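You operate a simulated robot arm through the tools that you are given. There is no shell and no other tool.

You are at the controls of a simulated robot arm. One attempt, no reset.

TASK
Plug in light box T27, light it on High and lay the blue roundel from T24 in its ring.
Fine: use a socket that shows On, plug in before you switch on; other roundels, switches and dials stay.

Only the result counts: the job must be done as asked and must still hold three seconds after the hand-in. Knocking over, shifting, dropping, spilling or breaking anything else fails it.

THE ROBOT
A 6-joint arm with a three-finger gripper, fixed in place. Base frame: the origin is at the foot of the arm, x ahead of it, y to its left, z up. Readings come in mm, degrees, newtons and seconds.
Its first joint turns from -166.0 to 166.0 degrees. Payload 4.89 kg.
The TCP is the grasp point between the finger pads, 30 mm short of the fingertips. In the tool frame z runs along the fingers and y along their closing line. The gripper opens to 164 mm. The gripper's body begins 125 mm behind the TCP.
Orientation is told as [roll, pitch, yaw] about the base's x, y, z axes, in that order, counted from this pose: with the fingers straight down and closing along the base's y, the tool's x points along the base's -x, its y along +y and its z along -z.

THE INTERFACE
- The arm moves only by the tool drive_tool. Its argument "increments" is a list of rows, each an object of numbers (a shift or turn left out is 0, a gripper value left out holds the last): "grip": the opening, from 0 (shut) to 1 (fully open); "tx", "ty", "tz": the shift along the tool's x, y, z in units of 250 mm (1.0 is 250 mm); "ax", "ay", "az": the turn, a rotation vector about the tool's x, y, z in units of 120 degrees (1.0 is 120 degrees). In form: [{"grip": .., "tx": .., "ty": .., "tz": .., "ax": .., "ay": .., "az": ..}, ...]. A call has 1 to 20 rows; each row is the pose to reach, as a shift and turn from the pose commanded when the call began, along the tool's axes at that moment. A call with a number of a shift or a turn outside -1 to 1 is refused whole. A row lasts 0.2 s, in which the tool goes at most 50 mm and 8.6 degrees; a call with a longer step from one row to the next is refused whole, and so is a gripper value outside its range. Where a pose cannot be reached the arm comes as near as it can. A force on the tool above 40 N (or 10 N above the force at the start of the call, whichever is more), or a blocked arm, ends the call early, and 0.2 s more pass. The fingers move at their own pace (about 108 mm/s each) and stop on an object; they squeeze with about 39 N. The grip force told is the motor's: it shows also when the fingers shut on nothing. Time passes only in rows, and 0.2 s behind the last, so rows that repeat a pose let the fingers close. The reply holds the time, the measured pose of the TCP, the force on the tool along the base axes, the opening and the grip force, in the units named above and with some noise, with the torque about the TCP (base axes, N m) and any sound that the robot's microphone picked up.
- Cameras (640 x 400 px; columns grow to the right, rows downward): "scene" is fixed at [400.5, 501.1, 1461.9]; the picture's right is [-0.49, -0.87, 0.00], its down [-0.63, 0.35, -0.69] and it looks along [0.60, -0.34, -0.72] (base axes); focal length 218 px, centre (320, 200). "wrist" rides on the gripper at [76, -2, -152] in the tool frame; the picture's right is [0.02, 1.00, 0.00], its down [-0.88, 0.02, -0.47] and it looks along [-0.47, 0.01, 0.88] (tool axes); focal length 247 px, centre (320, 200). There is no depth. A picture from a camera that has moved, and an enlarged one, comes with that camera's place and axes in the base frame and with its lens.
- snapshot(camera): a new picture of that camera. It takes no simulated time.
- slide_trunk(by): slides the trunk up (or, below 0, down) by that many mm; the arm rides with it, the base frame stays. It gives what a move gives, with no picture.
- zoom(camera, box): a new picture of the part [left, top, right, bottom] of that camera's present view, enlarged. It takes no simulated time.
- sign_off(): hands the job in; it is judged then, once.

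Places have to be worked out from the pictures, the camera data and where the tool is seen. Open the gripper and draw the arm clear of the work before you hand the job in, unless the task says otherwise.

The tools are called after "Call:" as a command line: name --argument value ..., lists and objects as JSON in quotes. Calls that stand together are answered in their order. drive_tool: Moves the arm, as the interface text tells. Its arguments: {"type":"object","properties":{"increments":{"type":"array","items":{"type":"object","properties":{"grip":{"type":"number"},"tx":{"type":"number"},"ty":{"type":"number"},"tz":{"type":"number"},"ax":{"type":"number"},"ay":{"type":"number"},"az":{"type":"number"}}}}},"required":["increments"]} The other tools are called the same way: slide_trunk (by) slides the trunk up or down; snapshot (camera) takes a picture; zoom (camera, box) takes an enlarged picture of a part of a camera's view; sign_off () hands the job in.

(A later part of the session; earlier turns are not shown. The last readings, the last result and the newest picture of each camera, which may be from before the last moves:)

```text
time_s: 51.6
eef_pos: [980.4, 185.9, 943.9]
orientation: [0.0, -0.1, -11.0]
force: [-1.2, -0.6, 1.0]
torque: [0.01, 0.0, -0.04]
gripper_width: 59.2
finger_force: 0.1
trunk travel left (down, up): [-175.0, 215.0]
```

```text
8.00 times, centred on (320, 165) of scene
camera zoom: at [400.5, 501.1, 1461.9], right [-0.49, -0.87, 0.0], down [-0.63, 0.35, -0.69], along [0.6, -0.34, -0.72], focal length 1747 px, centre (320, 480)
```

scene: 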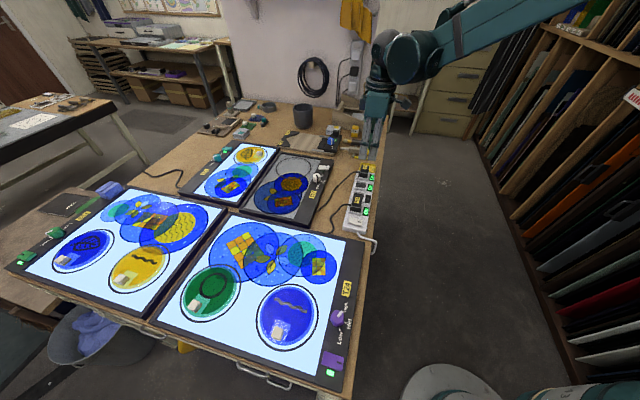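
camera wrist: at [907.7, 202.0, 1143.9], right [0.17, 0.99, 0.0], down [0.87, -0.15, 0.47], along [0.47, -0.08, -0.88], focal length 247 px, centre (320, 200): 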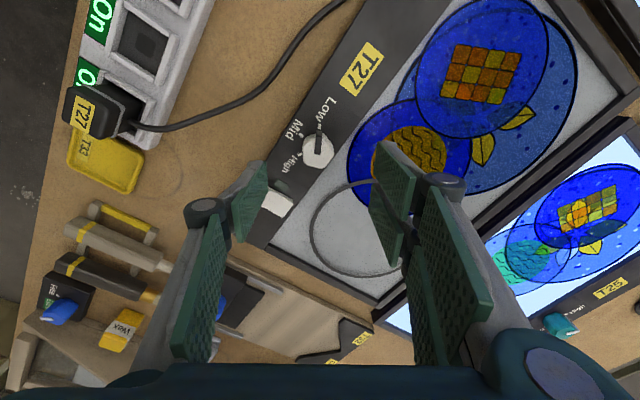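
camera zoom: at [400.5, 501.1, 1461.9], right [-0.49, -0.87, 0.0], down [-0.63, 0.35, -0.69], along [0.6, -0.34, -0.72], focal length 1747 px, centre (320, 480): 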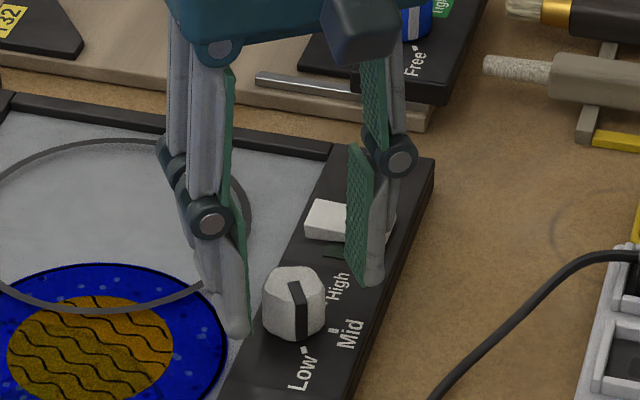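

Reach is fine here. Knob axis is now about 1.5 and 1.2 mm off; I correct and lower another 16 mm so the tips are about 10 mm above the panel.

Call:
drive_tool --increments '[{"tx": 0.006, "ty": 0.005, "tz": 0.02}, {"tx": 0.006, "ty": 0.005, "tz": 0.04}, {"tx": 0.006, "ty": 0.005, "tz": 0.056}, {"tx": 0.006, "ty": 0.005, "tz": 0.064}, {"tx": 0.006, "ty": 0.005, "tz": 0.064}]'

Call:
zoom --camera "wrist" --box '[260, 100, 380, 220]'

Call:
zoom --camera "scene" --box '[295, 140, 345, 190]'

```text
time_s: 52.8
eef_pos: [977.0, 189.0, 928.6]
orientation: [0.0, 0.0, -11.0]
force: [0.4, -0.3, -0.7]
torque: [0.01, 0.03, 0.0]
gripper_width: 58.9
finger_force: 0.1
trunk travel left (down, up): [-175.0, 215.0]
```

```text
3.33 times, centred on (320, 160) of wrist
camera zoom: at [901.6, 200.8, 1080.6], right [0.17, 0.99, 0.0], down [0.87, -0.15, 0.47], along [0.47, -0.08, -0.88], focal length 823 px, centre (320, 333)
```

zoom: 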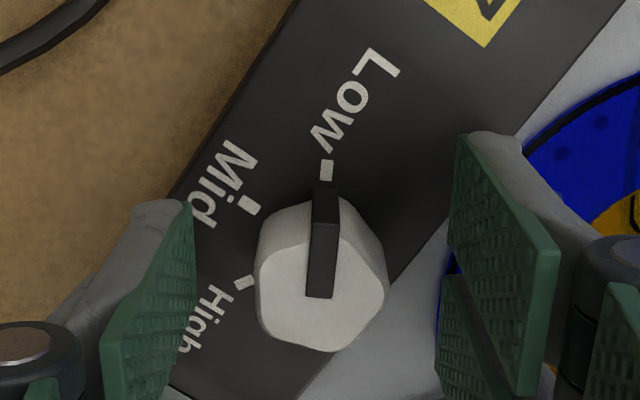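

```text
8.00 times, centred on (320, 165) of scene
camera zoom: at [400.5, 501.1, 1461.9], right [-0.49, -0.87, 0.0], down [-0.63, 0.35, -0.69], along [0.6, -0.34, -0.72], focal length 1747 px, centre (320, 480)
```

zoom: 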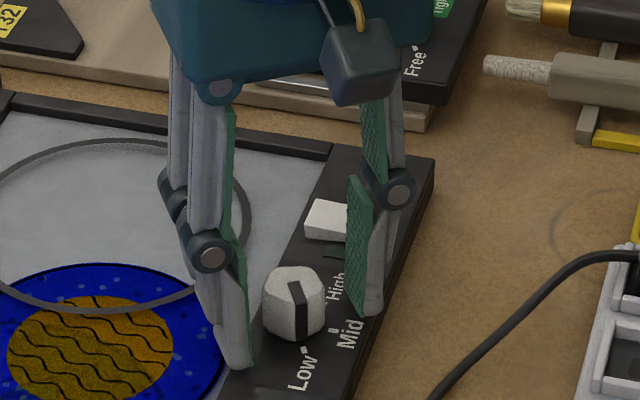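

Centred along the closing line; I nudge -1.5 mm along tool x and close on the knob.

Call:
drive_tool --increments '[{"tx": -0.006}, {"tx": -0.006, "grip": 0.28}, {"tx": -0.006, "grip": 0.2}, {"tx": -0.006, "grip": 0.1}, {"tx": -0.006, "grip": 0.0}, {"tx": -0.006, "grip": 0.0}]'

Call:
zoom --camera "wrist" --box '[260, 100, 380, 220]'

```text
time_s: 54.2
eef_pos: [979.5, 186.6, 929.1]
orientation: [-0.1, 0.0, -11.0]
force: [-1.0, -2.1, 0.1]
torque: [-0.04, 0.06, -0.01]
gripper_width: 29.1
finger_force: 44.8
trunk travel left (down, up): [-175.0, 215.0]
```

```text
3.33 times, centred on (320, 160) of wrist
camera zoom: at [902.9, 200.0, 1080.6], right [0.17, 0.99, 0.0], down [0.87, -0.15, 0.47], along [0.47, -0.08, -0.88], focal length 823 px, centre (320, 333)
```

zoom: 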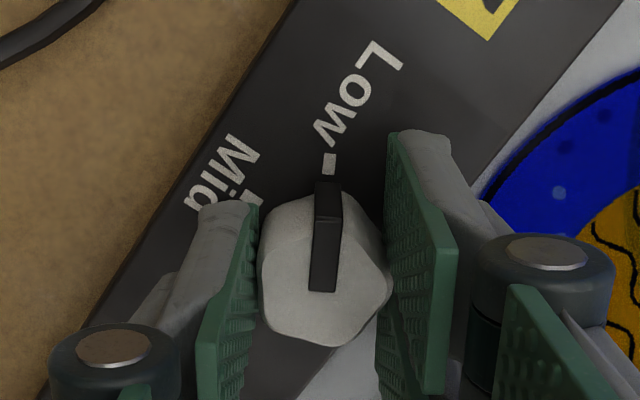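

Knob gripped (29 mm) with small side force. I turn it counter-clockwise by 56° first and check that the pointer follows.

Call:
drive_tool --increments '[{"az": -0.05}, {"az": -0.11}, {"az": -0.17}, {"az": -0.23}, {"az": -0.29}, {"az": -0.35}, {"az": -0.41}, {"az": -0.4667}, {"az": -0.4667}]'

Call:
zoom --camera "wrist" --box '[260, 100, 380, 220]'

Call:
zoom --camera "scene" --box '[295, 140, 345, 190]'

```text
time_s: 56.2
eef_pos: [979.2, 186.5, 928.4]
orientation: [0.0, -0.1, 45.0]
force: [31.5, 0.8, 11.6]
torque: [0.23, -1.1, -0.02]
gripper_width: 28.5
finger_force: 44.7
trunk travel left (down, up): [-175.0, 215.0]
```

```text
3.33 times, centred on (320, 160) of wrist
camera zoom: at [925.6, 131.6, 1080.5], right [-0.72, 0.69, 0.0], down [0.61, 0.64, 0.47], along [0.33, 0.34, -0.88], focal length 823 px, centre (320, 333)
```

zoom: 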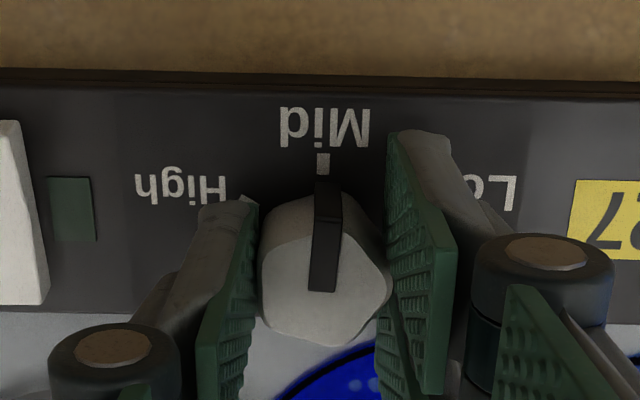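

```text
8.00 times, centred on (320, 165) of scene
camera zoom: at [400.5, 501.1, 1461.9], right [-0.49, -0.87, 0.0], down [-0.63, 0.35, -0.69], along [0.6, -0.34, -0.72], focal length 1747 px, centre (320, 480)
```

zoom: 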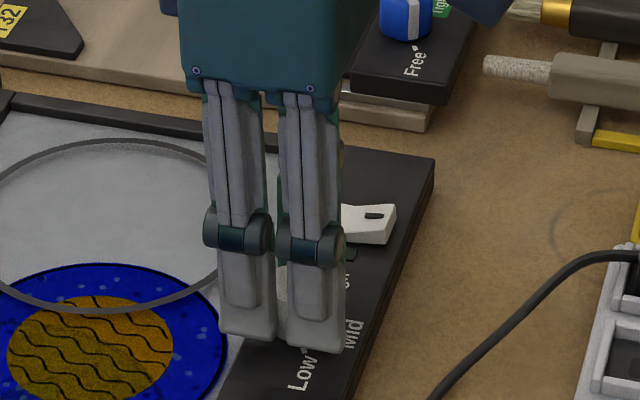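

The pointer followed to Mid, but 31 N sideways force shows the TCP isn't on the knob's axis. I open, re-measure the centre and re-centre before the second half.

Call:
drive_tool --increments '[{"grip": 0.1}, {"grip": 0.2}, {"grip": 0.3}, {"grip": 0.34}, {"grip": 0.34}]'

Call:
zoom --camera "wrist" --box '[260, 100, 380, 220]'

Call:
snapshot --camera "scene"

```text
time_s: 57.4
eef_pos: [978.0, 187.0, 929.1]
orientation: [0.1, 0.0, 45.1]
force: [0.5, -0.5, -1.1]
torque: [0.0, 0.0, 0.02]
gripper_width: 55.6
finger_force: 0.1
trunk travel left (down, up): [-175.0, 215.0]
```

```text
3.33 times, centred on (320, 160) of wrist
camera zoom: at [924.4, 131.6, 1080.8], right [-0.72, 0.69, 0.0], down [0.61, 0.64, 0.47], along [0.33, 0.34, -0.88], focal length 823 px, centre (320, 333)
```

zoom: 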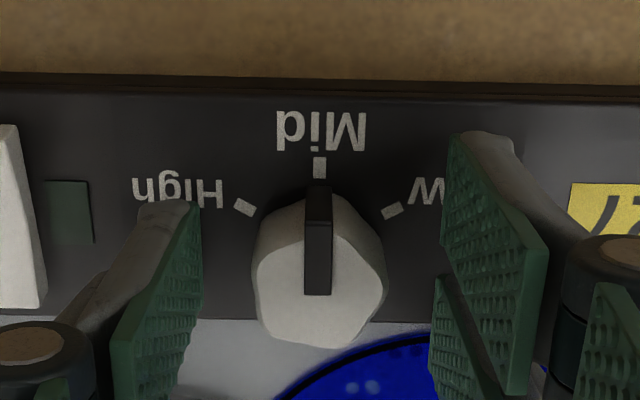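

```text
taken
```

scene: 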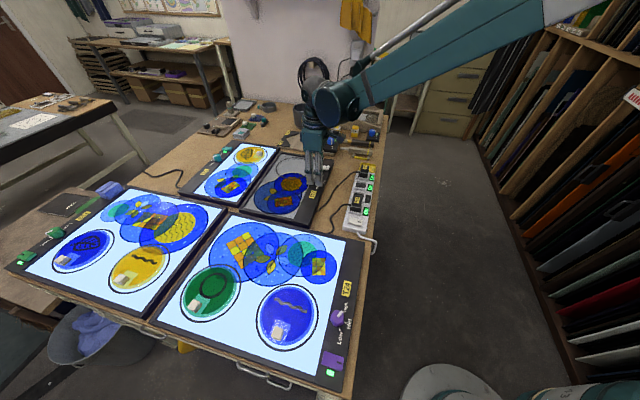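

Pointer now exactly at Mid, nothing else moved. The axis appears roughly 1–3 mm further out in x; I shift about 1.6 mm that way and regrip, watching the side force.

Call:
drive_tool --increments '[{"tx": -0.0057, "ty": -0.0028}, {"tx": -0.0057, "ty": -0.0028, "grip": 0.28}, {"tx": -0.0057, "ty": -0.0028, "grip": 0.2}, {"tx": -0.0057, "ty": -0.0028, "grip": 0.1}, {"tx": -0.0057, "ty": -0.0028, "grip": 0.0}, {"tx": -0.0057, "ty": -0.0028, "grip": 0.0}]'

Call:
drive_tool --increments '[{"az": -0.04}, {"az": -0.09}, {"az": -0.14}, {"az": -0.17}, {"az": -0.17}]'

```text
time_s: 58.8
eef_pos: [979.1, 188.6, 927.6]
orientation: [0.0, 0.0, 45.0]
force: [-8.5, 2.2, -3.9]
torque: [0.07, 0.28, -0.02]
gripper_width: 28.5
finger_force: 45.2
trunk travel left (down, up): [-175.0, 215.0]
```

```text
time_s: 60.0
eef_pos: [980.3, 188.2, 929.1]
orientation: [0.0, -0.1, 65.6]
force: [-15.9, 4.5, 7.3]
torque: [0.12, 0.68, -0.03]
gripper_width: 28.8
finger_force: 44.2
trunk travel left (down, up): [-175.0, 215.0]
```

Side force is moderate (-16 N in x). I relieve it with a 0.8 mm shift and turn another 16°.

Call:
drive_tool --increments '[{"tx": 0.0006, "ty": 0.0032}, {"tx": 0.0006, "ty": 0.0032, "az": -0.04}, {"tx": 0.0006, "ty": 0.0032, "az": -0.09}, {"tx": 0.0006, "ty": 0.0032, "az": -0.133}, {"tx": 0.0006, "ty": 0.0032, "az": -0.133}]'

Call:
zoom --camera "wrist" --box '[260, 100, 380, 220]'

```text
time_s: 61.2
eef_pos: [979.8, 187.2, 928.6]
orientation: [-0.1, 0.0, 81.3]
force: [9.6, 8.9, 16.6]
torque: [0.69, -0.43, 0.01]
gripper_width: 28.9
finger_force: 45.0
trunk travel left (down, up): [-175.0, 215.0]
```

```text
3.33 times, centred on (320, 160) of wrist
camera zoom: at [968.9, 112.1, 1080.4], right [-0.99, 0.13, 0.0], down [0.11, 0.87, 0.47], along [0.06, 0.47, -0.88], focal length 823 px, centre (320, 333)
```

zoom: 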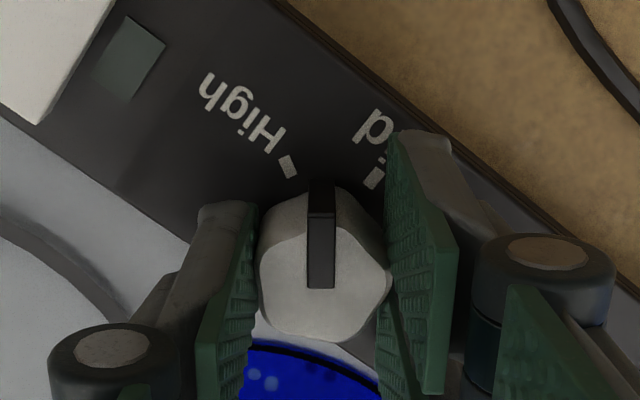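

The pointer is about 22° short of High. I relieve the force slightly and turn the rest.

Call:
drive_tool --increments '[{"tx": -0.0023, "ty": -0.0017, "tz": -0.002}, {"tx": -0.0023, "ty": -0.0017, "tz": -0.002, "az": -0.05}, {"tx": -0.0023, "ty": -0.0017, "tz": -0.002, "az": -0.1}, {"tx": -0.0023, "ty": -0.0017, "tz": -0.002, "az": -0.15}, {"tx": -0.0023, "ty": -0.0017, "tz": -0.002, "az": -0.185}, {"tx": -0.0023, "ty": -0.0017, "tz": -0.002, "az": -0.185}]'

Call:
zoom --camera "wrist" --box '[260, 100, 380, 220]'

Call:
zoom --camera "scene" --box '[295, 140, 345, 190]'

```text
time_s: 62.6
eef_pos: [980.5, 187.9, 928.3]
orientation: [0.0, 0.0, 103.7]
force: [-16.5, -16.9, -18.0]
torque: [-0.56, 0.37, -0.02]
gripper_width: 28.7
finger_force: 44.9
trunk travel left (down, up): [-175.0, 215.0]
```

```text
3.33 times, centred on (320, 160) of wrist
camera zoom: at [998.4, 114.2, 1080.4], right [-0.97, -0.26, 0.0], down [-0.22, 0.85, 0.47], along [-0.12, 0.46, -0.88], focal length 823 px, centre (320, 333)
```

zoom: 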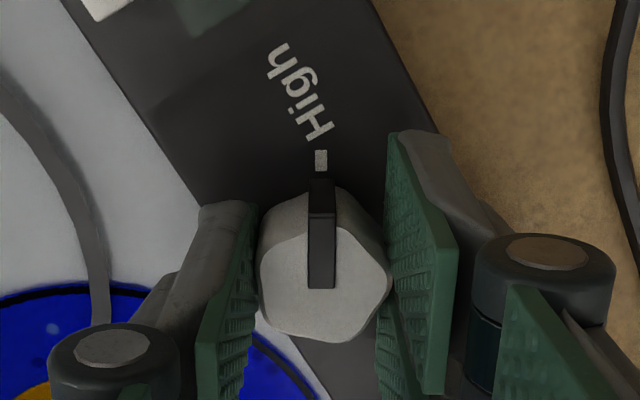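

```text
8.00 times, centred on (320, 165) of scene
camera zoom: at [400.5, 501.1, 1461.9], right [-0.49, -0.87, 0.0], down [-0.63, 0.35, -0.69], along [0.6, -0.34, -0.72], focal length 1747 px, centre (320, 480)
```

zoom: 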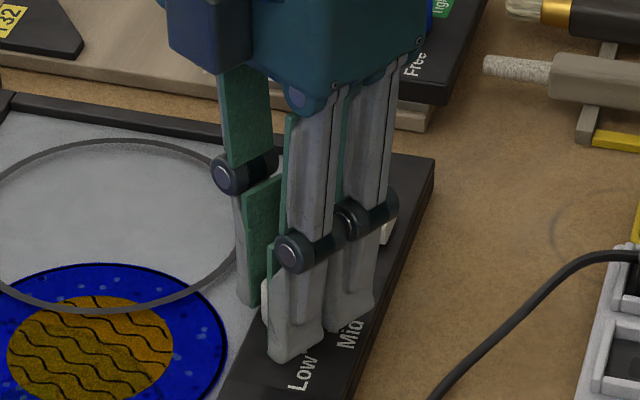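

The pointer lines up with the High mark. I release the knob and lift straight up.

Call:
drive_tool --increments '[{"grip": 0.1}, {"grip": 0.2}, {"grip": 0.3}, {"grip": 0.36}, {"grip": 0.36}, {"grip": 0.36, "tz": -0.1}, {"tz": -0.22}, {"tz": -0.34}, {"tz": -0.46}, {"tz": -0.5}, {"tz": -0.5}]'

Call:
snapshot --camera "wrist"

Call:
zoom --camera "scene" --box '[295, 140, 345, 190]'

```text
time_s: 65.0
eef_pos: [978.4, 188.4, 1055.5]
orientation: [0.0, 0.0, 103.6]
force: [0.1, 0.1, 1.1]
torque: [0.01, -0.05, -0.01]
gripper_width: 59.0
finger_force: 0.1
trunk travel left (down, up): [-175.0, 215.0]
```

```text
taken
camera wrist: at [996.9, 114.4, 1207.1], right [-0.97, -0.26, 0.0], down [-0.23, 0.85, 0.47], along [-0.12, 0.46, -0.88], focal length 247 px, centre (320, 200)
```

wrist: 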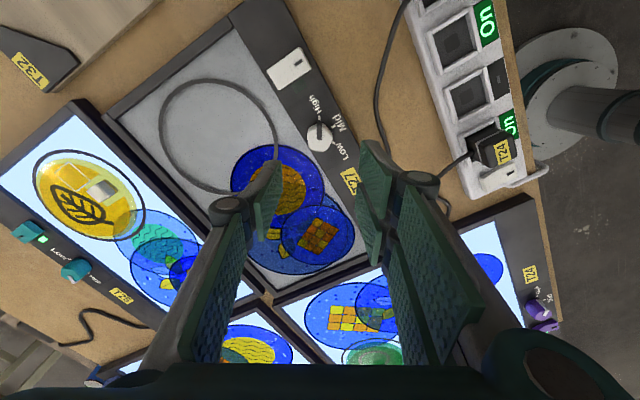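

```text
8.00 times, centred on (320, 165) of scene
camera zoom: at [400.5, 501.1, 1461.9], right [-0.49, -0.87, 0.0], down [-0.63, 0.35, -0.69], along [0.6, -0.34, -0.72], focal length 1747 px, centre (320, 480)
```

zoom: 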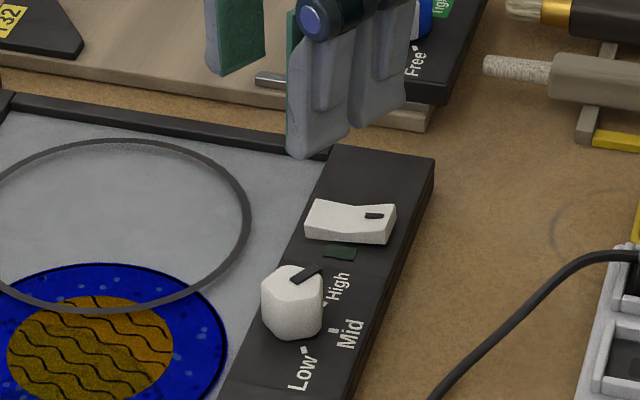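

The dial is at High. Now the rocker: I compare its tilt with T24's switch and the strip's switch, which are both on.

Call:
zoom --camera "scene" --box '[312, 345, 352, 385]'

Call:
zoom --camera "scene" --box '[340, 210, 376, 240]'

Call:
zoom --camera "wrist" --box '[255, 30, 345, 160]'

Call:
zoom --camera "wrist" --box '[0, 210, 110, 290]'

Call:
zoom --camera "scene" --box '[315, 155, 350, 180]'

```text
10.00 times, centred on (332, 365) of scene
camera zoom: at [400.5, 501.1, 1461.9], right [-0.49, -0.87, 0.0], down [-0.63, 0.35, -0.69], along [0.6, -0.34, -0.72], focal length 2184 px, centre (200, -1450)
```

zoom: 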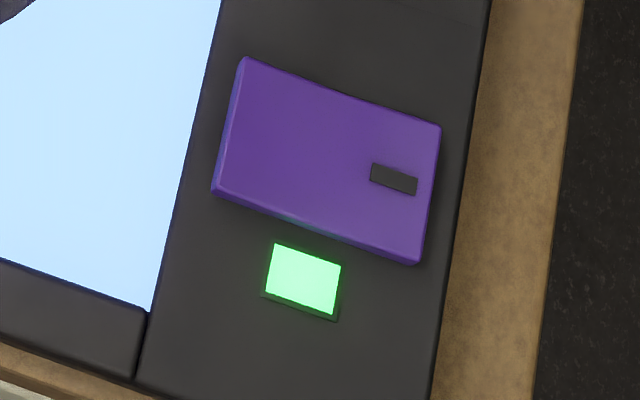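

```text
13.33 times, centred on (358, 225) of scene
camera zoom: at [400.5, 501.1, 1461.9], right [-0.49, -0.87, 0.0], down [-0.63, 0.35, -0.69], along [0.6, -0.34, -0.72], focal length 2911 px, centre (-187, -133)
```

zoom: 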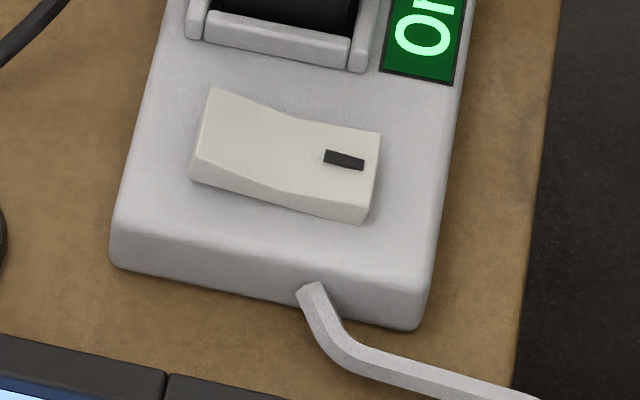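

```text
3.08 times, centred on (300, 95) of wrist
camera zoom: at [996.9, 114.4, 1207.1], right [-0.97, -0.26, 0.0], down [-0.23, 0.85, 0.47], along [-0.12, 0.46, -0.88], focal length 760 px, centre (382, 523)
```

zoom: 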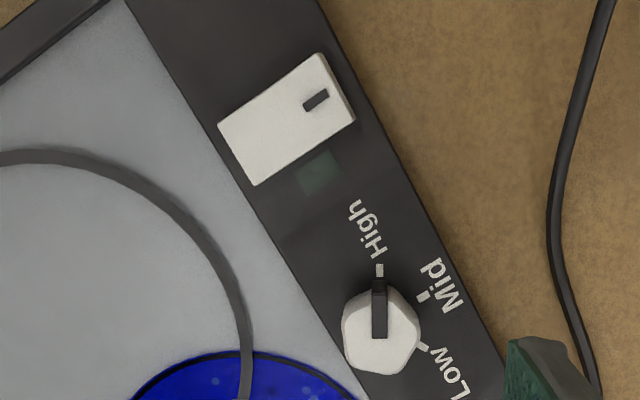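

```text
5.00 times, centred on (55, 250) of wrist
camera zoom: at [996.9, 114.4, 1207.1], right [-0.97, -0.26, 0.0], down [-0.23, 0.85, 0.47], along [-0.12, 0.46, -0.88], focal length 1235 px, centre (1645, -50)
```

zoom: 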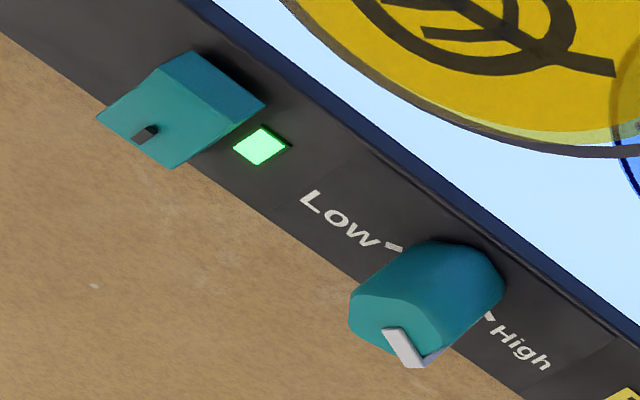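

```text
16.00 times, centred on (332, 168) of scene
camera zoom: at [400.5, 501.1, 1461.9], right [-0.49, -0.87, 0.0], down [-0.63, 0.35, -0.69], along [0.6, -0.34, -0.72], focal length 3494 px, centre (120, 720)
```

zoom: 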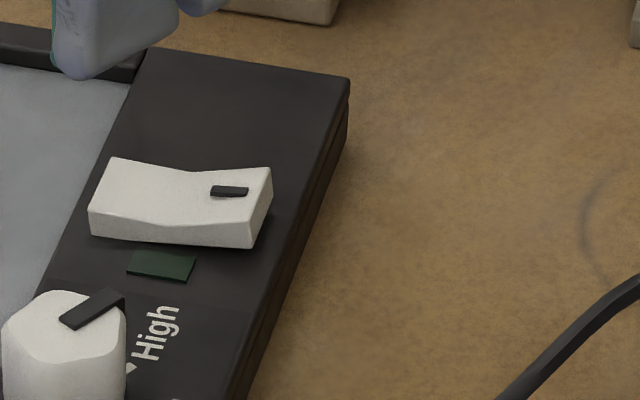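

The rocker's marked end (outer, -e2 side) is raised while on the lit boxes and strip it is pressed flat, so that end must be pushed. I close the fingers, turn so their thin side lies along the rocker, and hover above that end.

Call:
drive_tool --increments '[{"tx": 0.08, "ty": -0.02, "tz": 0.0, "az": -0.05, "grip": 0.2}, {"tx": 0.16, "ty": -0.045, "tz": 0.05, "az": -0.1, "grip": 0.1}, {"tx": 0.24, "ty": -0.07, "tz": 0.1, "az": -0.16, "grip": 0.0}, {"tx": 0.3, "ty": -0.09, "tz": 0.15, "az": -0.22}, {"tx": 0.327, "ty": -0.098, "tz": 0.2, "az": -0.2617}, {"tx": 0.327, "ty": -0.098, "tz": 0.22, "az": -0.2617}, {"tx": 0.327, "ty": -0.098, "tz": 0.22, "az": -0.2617}]'

Call:
snapshot --camera "wrist"

Call:
zoom --camera "wrist" --box '[260, 80, 380, 200]'

Call:
zoom --camera "scene" --box '[295, 130, 355, 190]'

```text
time_s: 66.6
eef_pos: [1023.5, 115.0, 998.3]
orientation: [0.1, 0.1, 135.0]
force: [0.5, -0.7, -0.4]
torque: [0.04, 0.04, 0.0]
gripper_width: 0.1
finger_force: 39.3
trunk travel left (down, up): [-175.0, 215.0]
```

```text
taken
camera wrist: at [1077.1, 61.1, 1150.0], right [-0.69, -0.72, 0.0], down [-0.64, 0.61, 0.47], along [-0.34, 0.33, -0.88], focal length 247 px, centre (320, 200)
```

wrist: 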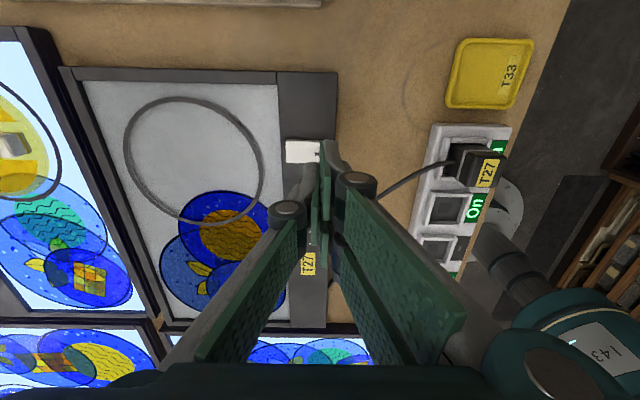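

```text
3.33 times, centred on (320, 140) of wrist
camera zoom: at [1077.1, 61.1, 1150.0], right [-0.69, -0.72, 0.0], down [-0.64, 0.61, 0.47], along [-0.34, 0.33, -0.88], focal length 823 px, centre (320, 400)
```

zoom: 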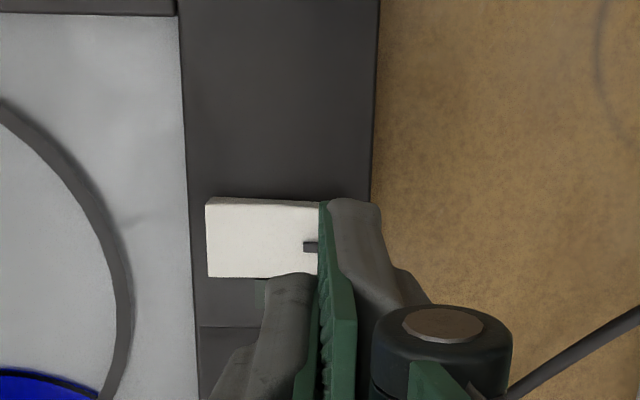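

```text
6.67 times, centred on (325, 160) of scene
camera zoom: at [400.5, 501.1, 1461.9], right [-0.49, -0.87, 0.0], down [-0.63, 0.35, -0.69], along [0.6, -0.34, -0.72], focal length 1456 px, centre (287, 467)
```

zoom: 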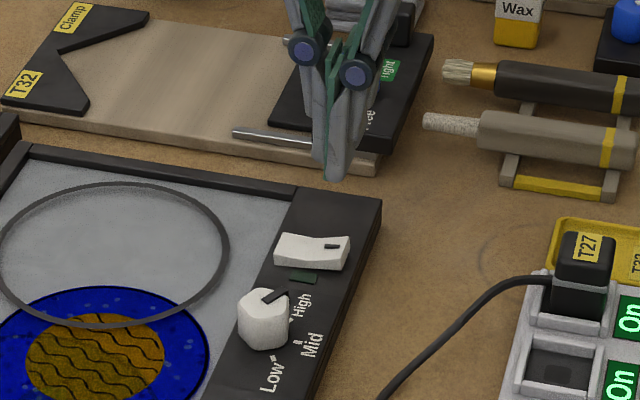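

The TCP sits right over the mark, about 8 mm inside the rocker's outer end. I shift 3 mm outward and lower to just above it.

Call:
drive_tool --increments '[{"ty": 0.012, "tz": 0.06}, {"ty": 0.012, "tz": 0.12}, {"ty": 0.012, "tz": 0.17}, {"ty": 0.012, "tz": 0.2}, {"ty": 0.012, "tz": 0.2}]'

Call:
zoom --camera "wrist" --box '[260, 100, 380, 220]'

Call:
zoom --camera "scene" --box '[305, 145, 345, 185]'

```text
time_s: 67.8
eef_pos: [1021.5, 112.5, 948.0]
orientation: [0.0, 0.0, 135.0]
force: [-0.5, 0.3, -1.0]
torque: [-0.01, 0.03, -0.02]
gripper_width: 0.1
finger_force: 39.0
trunk travel left (down, up): [-175.0, 215.0]
```

```text
3.33 times, centred on (320, 160) of wrist
camera zoom: at [1075.9, 59.4, 1099.6], right [-0.69, -0.72, 0.0], down [-0.64, 0.61, 0.47], along [-0.34, 0.33, -0.88], focal length 823 px, centre (320, 333)
```

zoom: 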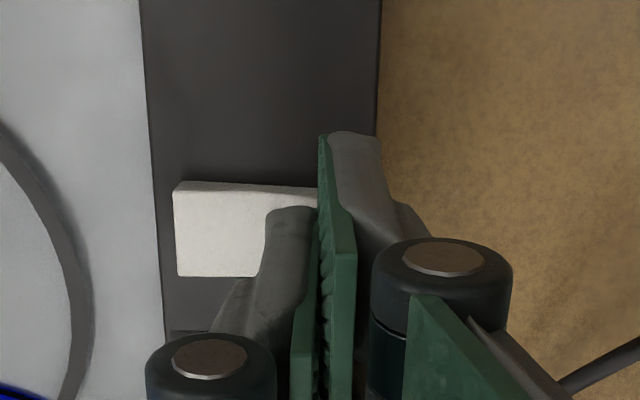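

```text
10.00 times, centred on (325, 165) of scene
camera zoom: at [400.5, 501.1, 1461.9], right [-0.49, -0.87, 0.0], down [-0.63, 0.35, -0.69], along [0.6, -0.34, -0.72], focal length 2184 px, centre (270, 550)
```

zoom: 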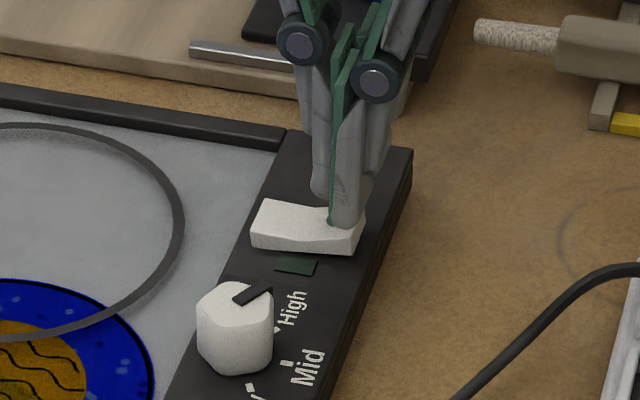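

The fingertips are right above the marked half of the rocker. I press down gently in small steps.

Call:
drive_tool --increments '[{"tz": 0.008}, {"tz": 0.016}, {"tz": 0.024}, {"tz": 0.032}, {"tz": 0.04}, {"tz": 0.048}, {"tz": 0.048}]'

Call:
zoom --camera "scene" --box '[305, 145, 345, 185]'

```text
time_s: 69.4
eef_pos: [1020.8, 112.2, 935.9]
orientation: [0.0, 0.0, 135.0]
force: [0.1, -0.9, 0.2]
torque: [0.01, 0.01, 0.01]
gripper_width: 0.1
finger_force: 38.7
trunk travel left (down, up): [-175.0, 215.0]
```

```text
10.00 times, centred on (325, 165) of scene
camera zoom: at [400.5, 501.1, 1461.9], right [-0.49, -0.87, 0.0], down [-0.63, 0.35, -0.69], along [0.6, -0.34, -0.72], focal length 2184 px, centre (270, 550)
```

zoom: 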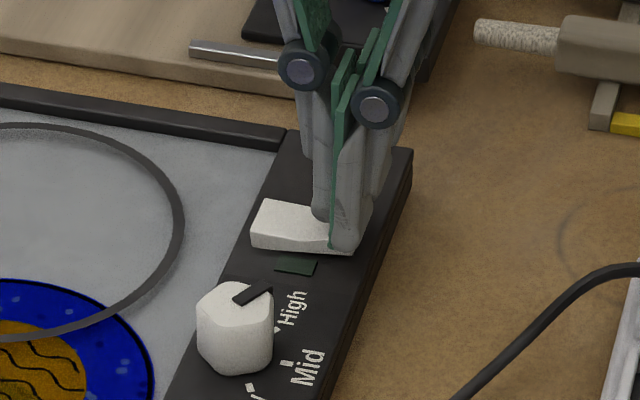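

No contact yet at tip height about 906. I continue downward in 1 mm steps.

Call:
drive_tool --increments '[{"tz": 0.004}, {"tz": 0.008}, {"tz": 0.012}, {"tz": 0.016}, {"tz": 0.02}, {"tz": 0.02}]'

Call:
zoom --camera "scene" --box '[305, 145, 345, 185]'

```text
time_s: 70.8
eef_pos: [1022.1, 112.7, 932.4]
orientation: [0.1, 0.0, 134.9]
force: [0.6, -1.6, -0.1]
torque: [-0.01, -0.01, 0.01]
gripper_width: 0.0
finger_force: 38.8
trunk travel left (down, up): [-175.0, 215.0]
```

```text
10.00 times, centred on (325, 165) of scene
camera zoom: at [400.5, 501.1, 1461.9], right [-0.49, -0.87, 0.0], down [-0.63, 0.35, -0.69], along [0.6, -0.34, -0.72], focal length 2184 px, centre (270, 550)
```

zoom: 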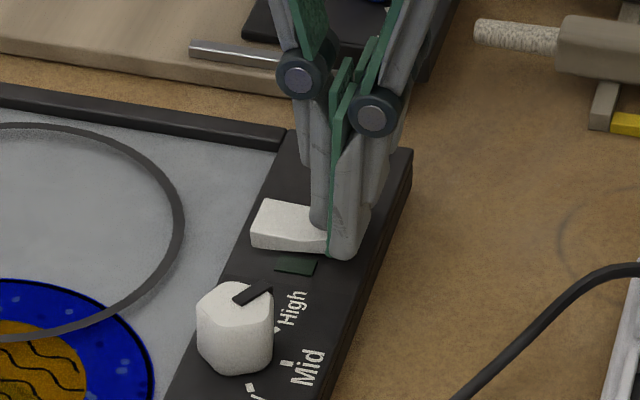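

Still free at tip height about 901. I continue another few millimetres.

Call:
drive_tool --increments '[{"tz": 0.004}, {"tz": 0.008}, {"tz": 0.012}, {"tz": 0.012}]'

Call:
zoom --camera "scene" --box '[305, 145, 345, 185]'

Call:
zoom --camera "wrist" --box '[260, 100, 380, 220]'

```text
time_s: 71.8
eef_pos: [1019.8, 110.6, 931.4]
orientation: [-0.1, 0.0, 135.1]
force: [-2.3, -2.0, 1.4]
torque: [-0.09, 0.12, 0.03]
gripper_width: 0.0
finger_force: 39.4
trunk travel left (down, up): [-175.0, 215.0]
```

```text
10.00 times, centred on (325, 165) of scene
camera zoom: at [400.5, 501.1, 1461.9], right [-0.49, -0.87, 0.0], down [-0.63, 0.35, -0.69], along [0.6, -0.34, -0.72], focal length 2184 px, centre (270, 550)
```

zoom: 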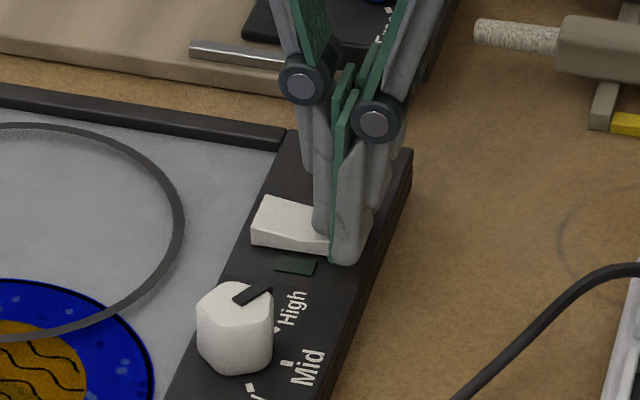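

```text
3.33 times, centred on (320, 160) of wrist
camera zoom: at [1074.5, 59.5, 1082.0], right [-0.69, -0.72, 0.0], down [-0.64, 0.61, 0.47], along [-0.34, 0.33, -0.88], focal length 823 px, centre (320, 333)
```

zoom: 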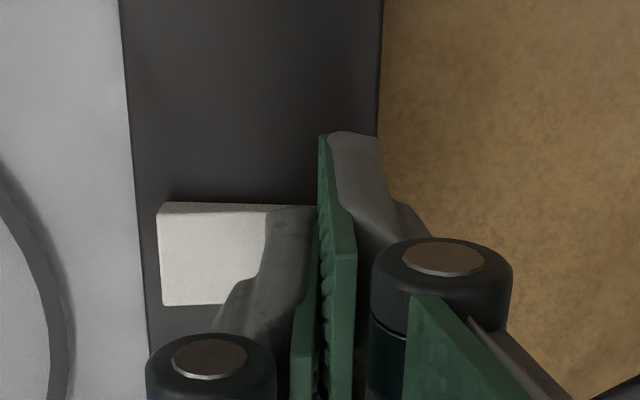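

Light contact begins (few N). I keep pressing by 3 mm more.

Call:
drive_tool --increments '[{"tz": 0.004}, {"tz": 0.008}, {"tz": 0.012}, {"tz": 0.012}]'

Call:
zoom --camera "scene" --box '[305, 145, 345, 185]'

```text
time_s: 72.8
eef_pos: [1019.2, 112.6, 928.6]
orientation: [0.0, 0.2, 135.0]
force: [2.2, -1.6, 29.3]
torque: [0.17, -0.21, -0.03]
gripper_width: 0.0
finger_force: 45.3
trunk travel left (down, up): [-175.0, 215.0]
```

```text
10.00 times, centred on (325, 165) of scene
camera zoom: at [400.5, 501.1, 1461.9], right [-0.49, -0.87, 0.0], down [-0.63, 0.35, -0.69], along [0.6, -0.34, -0.72], focal length 2184 px, centre (270, 550)
```

zoom: 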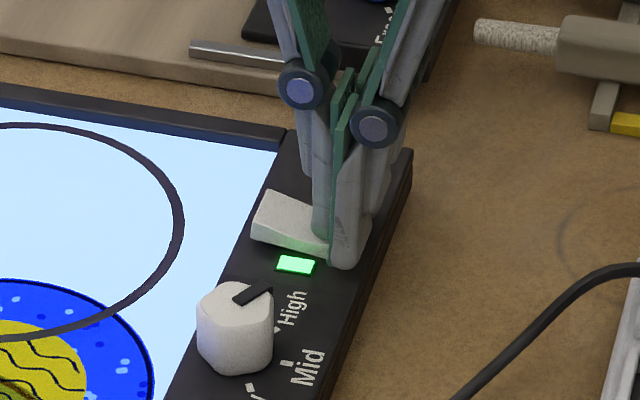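

T27 lights up: the indicator is green and the glass glows. I lift straight off the rocker.

Call:
drive_tool --increments '[{"tz": -0.02}, {"tz": -0.08}, {"tz": -0.2}, {"tz": -0.32}, {"tz": -0.44}, {"tz": -0.52}, {"tz": -0.52}]'

Call:
snapshot --camera "scene"

Call:
zoom --camera "scene" --box '[240, 140, 390, 240]'

Call:
zoom --camera "scene" --box '[250, 270, 330, 350]'

```text
time_s: 74.4
eef_pos: [1021.7, 113.0, 1054.8]
orientation: [0.1, -0.1, 135.0]
force: [0.1, 0.1, 0.7]
torque: [-0.01, -0.02, 0.01]
gripper_width: 0.0
finger_force: 44.8
trunk travel left (down, up): [-175.0, 215.0]
```

```text
taken
```

scene: 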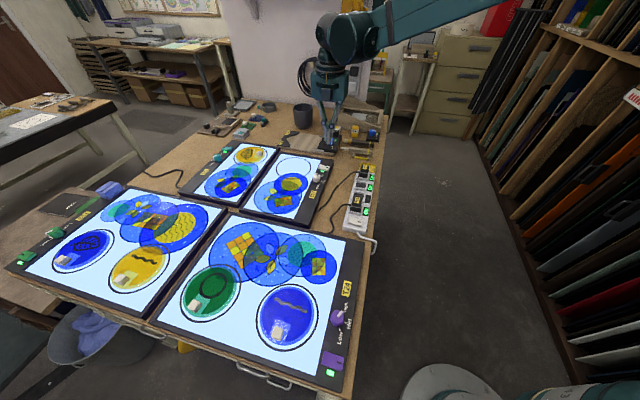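

```text
4.00 times, centred on (315, 190) of scene
camera zoom: at [400.5, 501.1, 1461.9], right [-0.49, -0.87, 0.0], down [-0.63, 0.35, -0.69], along [0.6, -0.34, -0.72], focal length 873 px, centre (340, 240)
```

zoom: 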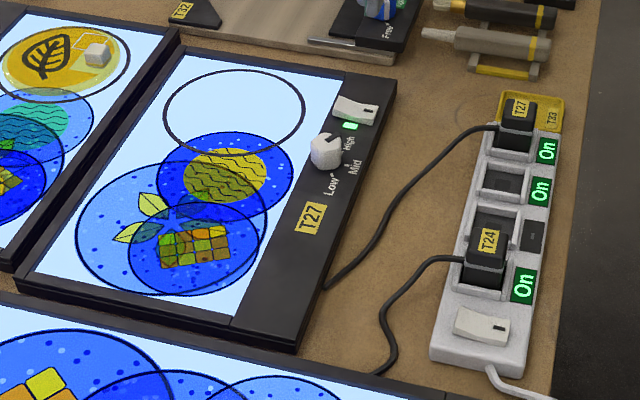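

```text
5.00 times, centred on (290, 310) of scene
camera zoom: at [400.5, 501.1, 1461.9], right [-0.49, -0.87, 0.0], down [-0.63, 0.35, -0.69], along [0.6, -0.34, -0.72], focal length 1092 px, centre (470, -350)
```

zoom: 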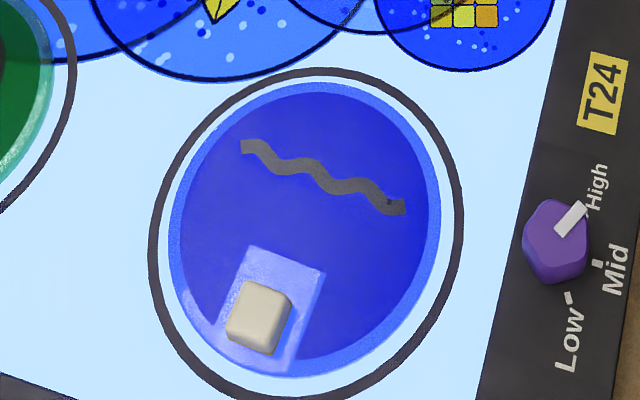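

T27 is lit with its dial on High and the plug seated. Before fetching the roundel I test whether the arm reaches the place over T27's ring (around (1062, 226)) with the tool pointing down.

Call:
drive_tool --increments '[{"tx": -0.05, "ty": -0.1, "tz": 0.0, "az": 0.055, "grip": 0.1}, {"tx": -0.1, "ty": -0.2, "tz": 0.06, "az": 0.11, "grip": 0.3}, {"tx": -0.15, "ty": -0.3, "tz": 0.14, "az": 0.165}, {"tx": -0.19, "ty": -0.4, "tz": 0.22, "az": 0.22}, {"tx": -0.206, "ty": -0.433, "tz": 0.3, "az": 0.275}, {"tx": -0.206, "ty": -0.433, "tz": 0.336, "az": 0.275}, {"tx": -0.206, "ty": -0.433, "tz": 0.336, "az": 0.275}]'

Call:
snapshot --camera "wrist"

Call:
zoom --camera "scene" --box '[240, 100, 360, 220]'

```text
time_s: 76.0
eef_pos: [1060.3, 224.9, 972.5]
orientation: [0.1, 0.0, 101.8]
force: [0.5, 0.7, -0.4]
torque: [0.0, 0.03, 0.01]
gripper_width: 49.1
finger_force: 0.1
trunk travel left (down, up): [-175.0, 215.0]
```

```text
taken
camera wrist: at [1076.7, 150.5, 1124.8], right [-0.97, -0.23, 0.0], down [-0.2, 0.86, 0.47], along [-0.11, 0.46, -0.88], focal length 247 px, centre (320, 200)
```

wrist: 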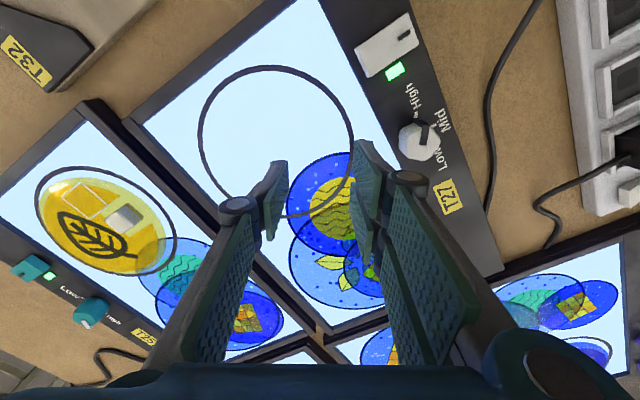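

```text
3.33 times, centred on (300, 160) of scene
camera zoom: at [400.5, 501.1, 1461.9], right [-0.49, -0.87, 0.0], down [-0.63, 0.35, -0.69], along [0.6, -0.34, -0.72], focal length 728 px, centre (387, 333)
```

zoom: 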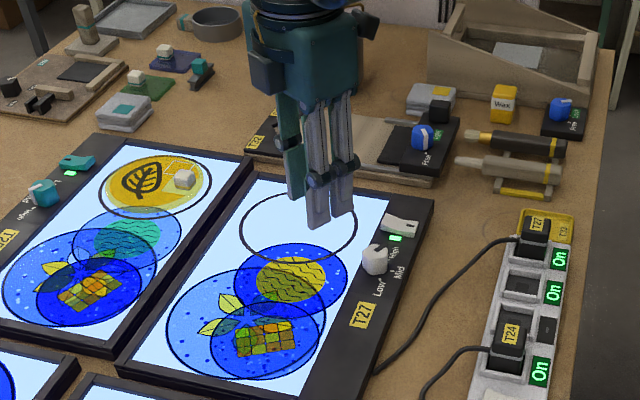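

Reach is fine here. I zoom on the ring to locate its centre and size precisely.

Call:
zoom --camera "wrist" --box '[180, 50, 380, 230]'

Call:
zoom --camera "scene" --box '[260, 140, 340, 200]'

```text
2.22 times, centred on (280, 140) of wrist
camera zoom: at [1076.7, 150.5, 1124.8], right [-0.97, -0.23, 0.0], down [-0.2, 0.86, 0.47], along [-0.11, 0.46, -0.88], focal length 549 px, centre (409, 333)
```

zoom: 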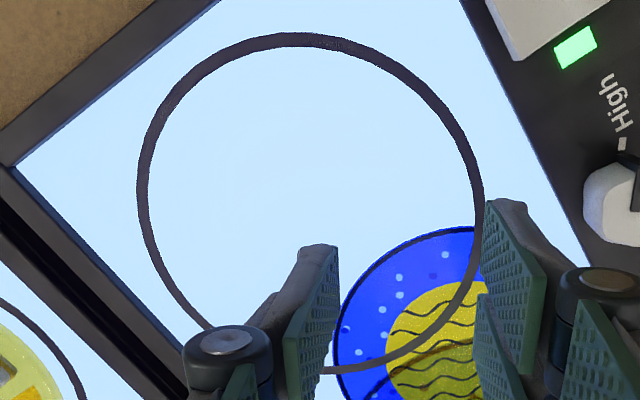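

```text
6.67 times, centred on (300, 170) of scene
camera zoom: at [400.5, 501.1, 1461.9], right [-0.49, -0.87, 0.0], down [-0.63, 0.35, -0.69], along [0.6, -0.34, -0.72], focal length 1456 px, centre (453, 400)
```

zoom: 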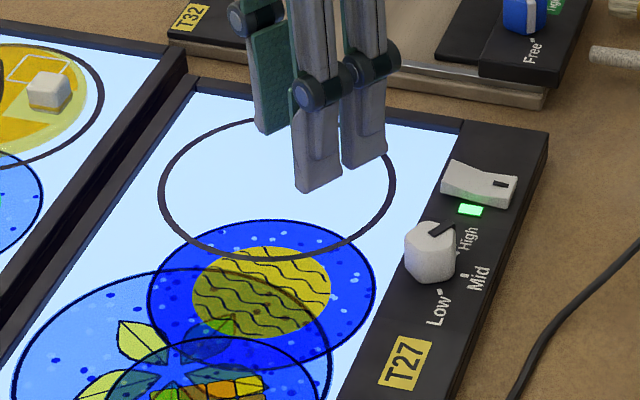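

Ring centre works out at about (1102, 232) with a 152 mm outer diameter. I test the low reach here by going down 40 mm (tips still about 14 mm above the glass).

Call:
drive_tool --increments '[{"tz": 0.06}, {"tz": 0.12}, {"tz": 0.16}, {"tz": 0.16}]'

Call:
zoom --camera "scene" --box '[260, 140, 340, 200]'

```text
time_s: 77.0
eef_pos: [1059.6, 226.1, 932.6]
orientation: [0.0, 0.0, 102.0]
force: [0.1, 0.4, 0.0]
torque: [-0.02, 0.04, 0.02]
gripper_width: 49.1
finger_force: 0.1
trunk travel left (down, up): [-175.0, 215.0]
```

```text
6.67 times, centred on (300, 170) of scene
camera zoom: at [400.5, 501.1, 1461.9], right [-0.49, -0.87, 0.0], down [-0.63, 0.35, -0.69], along [0.6, -0.34, -0.72], focal length 1456 px, centre (453, 400)
```

zoom: 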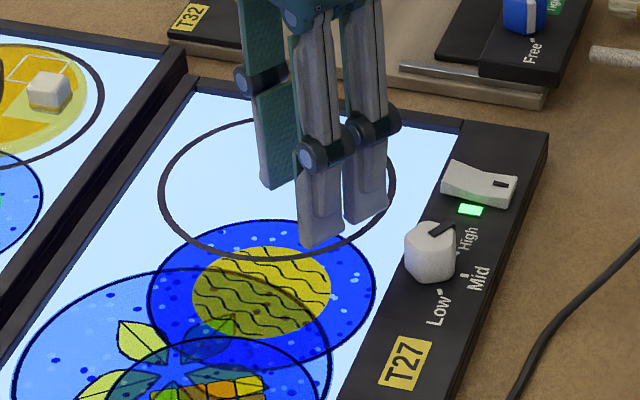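

The low reach is fine too. I raise and head for T24's blue roundel near (555, 520), turning the hand on the way.

Call:
drive_tool --increments '[{"tz": -0.18}, {"tz": -0.36}, {"tz": -0.52}, {"tx": -0.123, "ty": 0.139, "tz": -0.52, "az": 0.046}, {"tx": -0.246, "ty": 0.278, "tz": -0.52, "az": 0.092}, {"tx": -0.369, "ty": 0.417, "tz": -0.52, "az": 0.138}, {"tx": -0.492, "ty": 0.556, "tz": -0.52, "az": 0.184}, {"tx": -0.615, "ty": 0.695, "tz": -0.52, "az": 0.23}, {"tx": -0.738, "ty": 0.835, "tz": -0.52, "az": 0.2767}, {"tx": -0.738, "ty": 0.835, "tz": -0.52, "az": 0.2767}]'

Call:
snapshot --camera "wrist"

```text
time_s: 79.2
eef_pos: [818.0, 362.8, 1062.8]
orientation: [0.0, 0.0, 68.7]
force: [-0.5, 0.1, 0.0]
torque: [-0.01, -0.05, -0.03]
gripper_width: 48.8
finger_force: 0.0
trunk travel left (down, up): [-175.0, 215.0]
```

```text
taken
camera wrist: at [791.8, 290.3, 1214.5], right [-0.94, 0.34, 0.0], down [0.3, 0.83, 0.47], along [0.16, 0.44, -0.88], focal length 247 px, centre (320, 200)
```

wrist: 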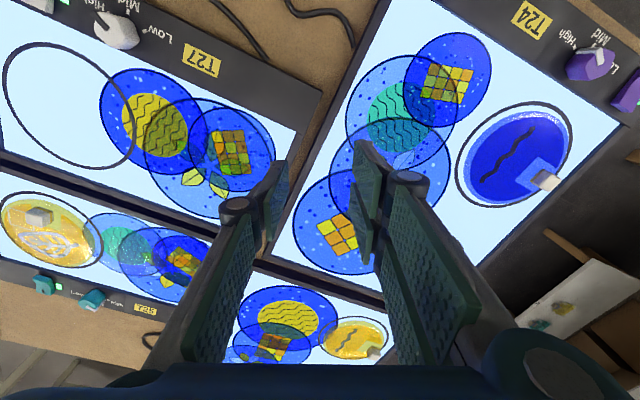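

The blue roundel with its cream handle is in view on T24. I continue towards it, finishing the turn.

Call:
drive_tool --increments '[{"tx": -0.025, "ty": 0.163, "az": 0.046}, {"tx": -0.05, "ty": 0.327, "az": 0.092}, {"tx": -0.075, "ty": 0.49, "az": 0.138}, {"tx": -0.1, "ty": 0.653, "az": 0.184}, {"tx": -0.125, "ty": 0.817, "az": 0.23}, {"tx": -0.149, "ty": 0.98, "az": 0.2767}, {"tx": -0.149, "ty": 0.98, "az": 0.2767}]'

Call:
snapshot --camera "wrist"

Call:
snapshot --camera "scene"

```text
time_s: 80.8
eef_pos: [606.2, 486.0, 1063.1]
orientation: [0.1, 0.1, 35.5]
force: [-0.5, -0.2, 0.0]
torque: [0.03, -0.03, -0.01]
gripper_width: 49.1
finger_force: 0.0
trunk travel left (down, up): [-175.0, 215.0]
```

```text
taken
camera wrist: at [543.4, 439.4, 1214.6], right [-0.6, 0.8, 0.0], down [0.71, 0.53, 0.47], along [0.38, 0.28, -0.88], focal length 247 px, centre (320, 200)
```

wrist: 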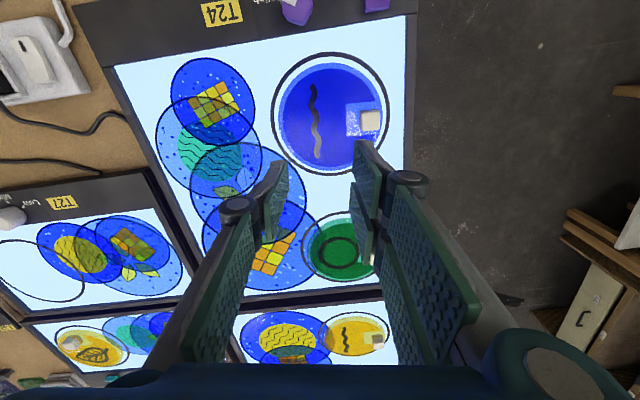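

```text
taken
```

scene: 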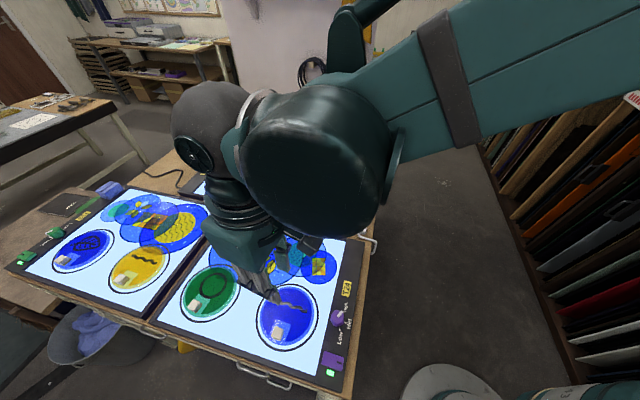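

I zoom on the roundel and its handle.

Call:
zoom --camera "wrist" --box '[260, 40, 410, 190]'

Call:
zoom --camera "wrist" --box '[330, 85, 400, 155]'

```text
2.67 times, centred on (335, 115) of wrist
camera zoom: at [543.4, 439.4, 1214.6], right [-0.6, 0.8, 0.0], down [0.71, 0.53, 0.47], along [0.38, 0.28, -0.88], focal length 659 px, centre (280, 427)
```

zoom: 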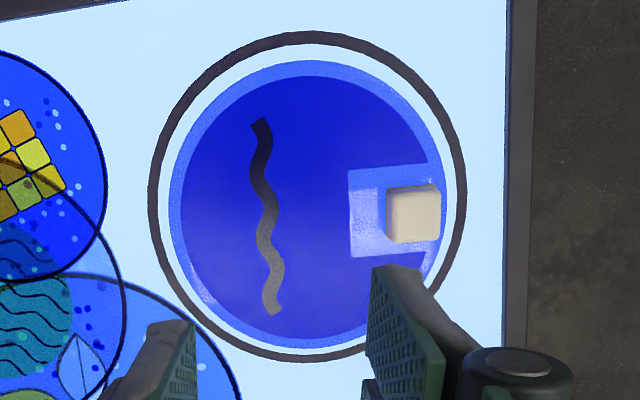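

```text
5.71 times, centred on (365, 120) of wrist
camera zoom: at [543.4, 439.4, 1214.6], right [-0.6, 0.8, 0.0], down [0.71, 0.53, 0.47], along [0.38, 0.28, -0.88], focal length 1411 px, centre (63, 657)
```

zoom: 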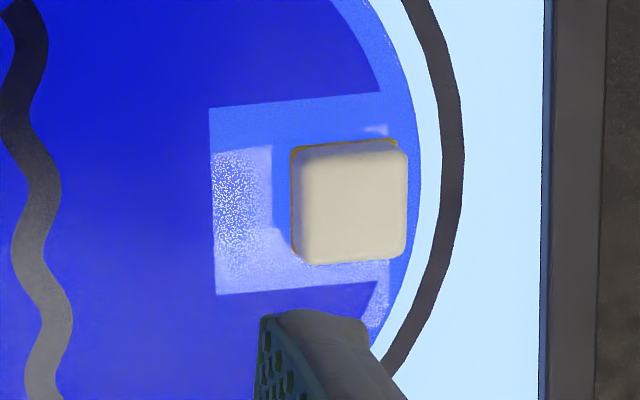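

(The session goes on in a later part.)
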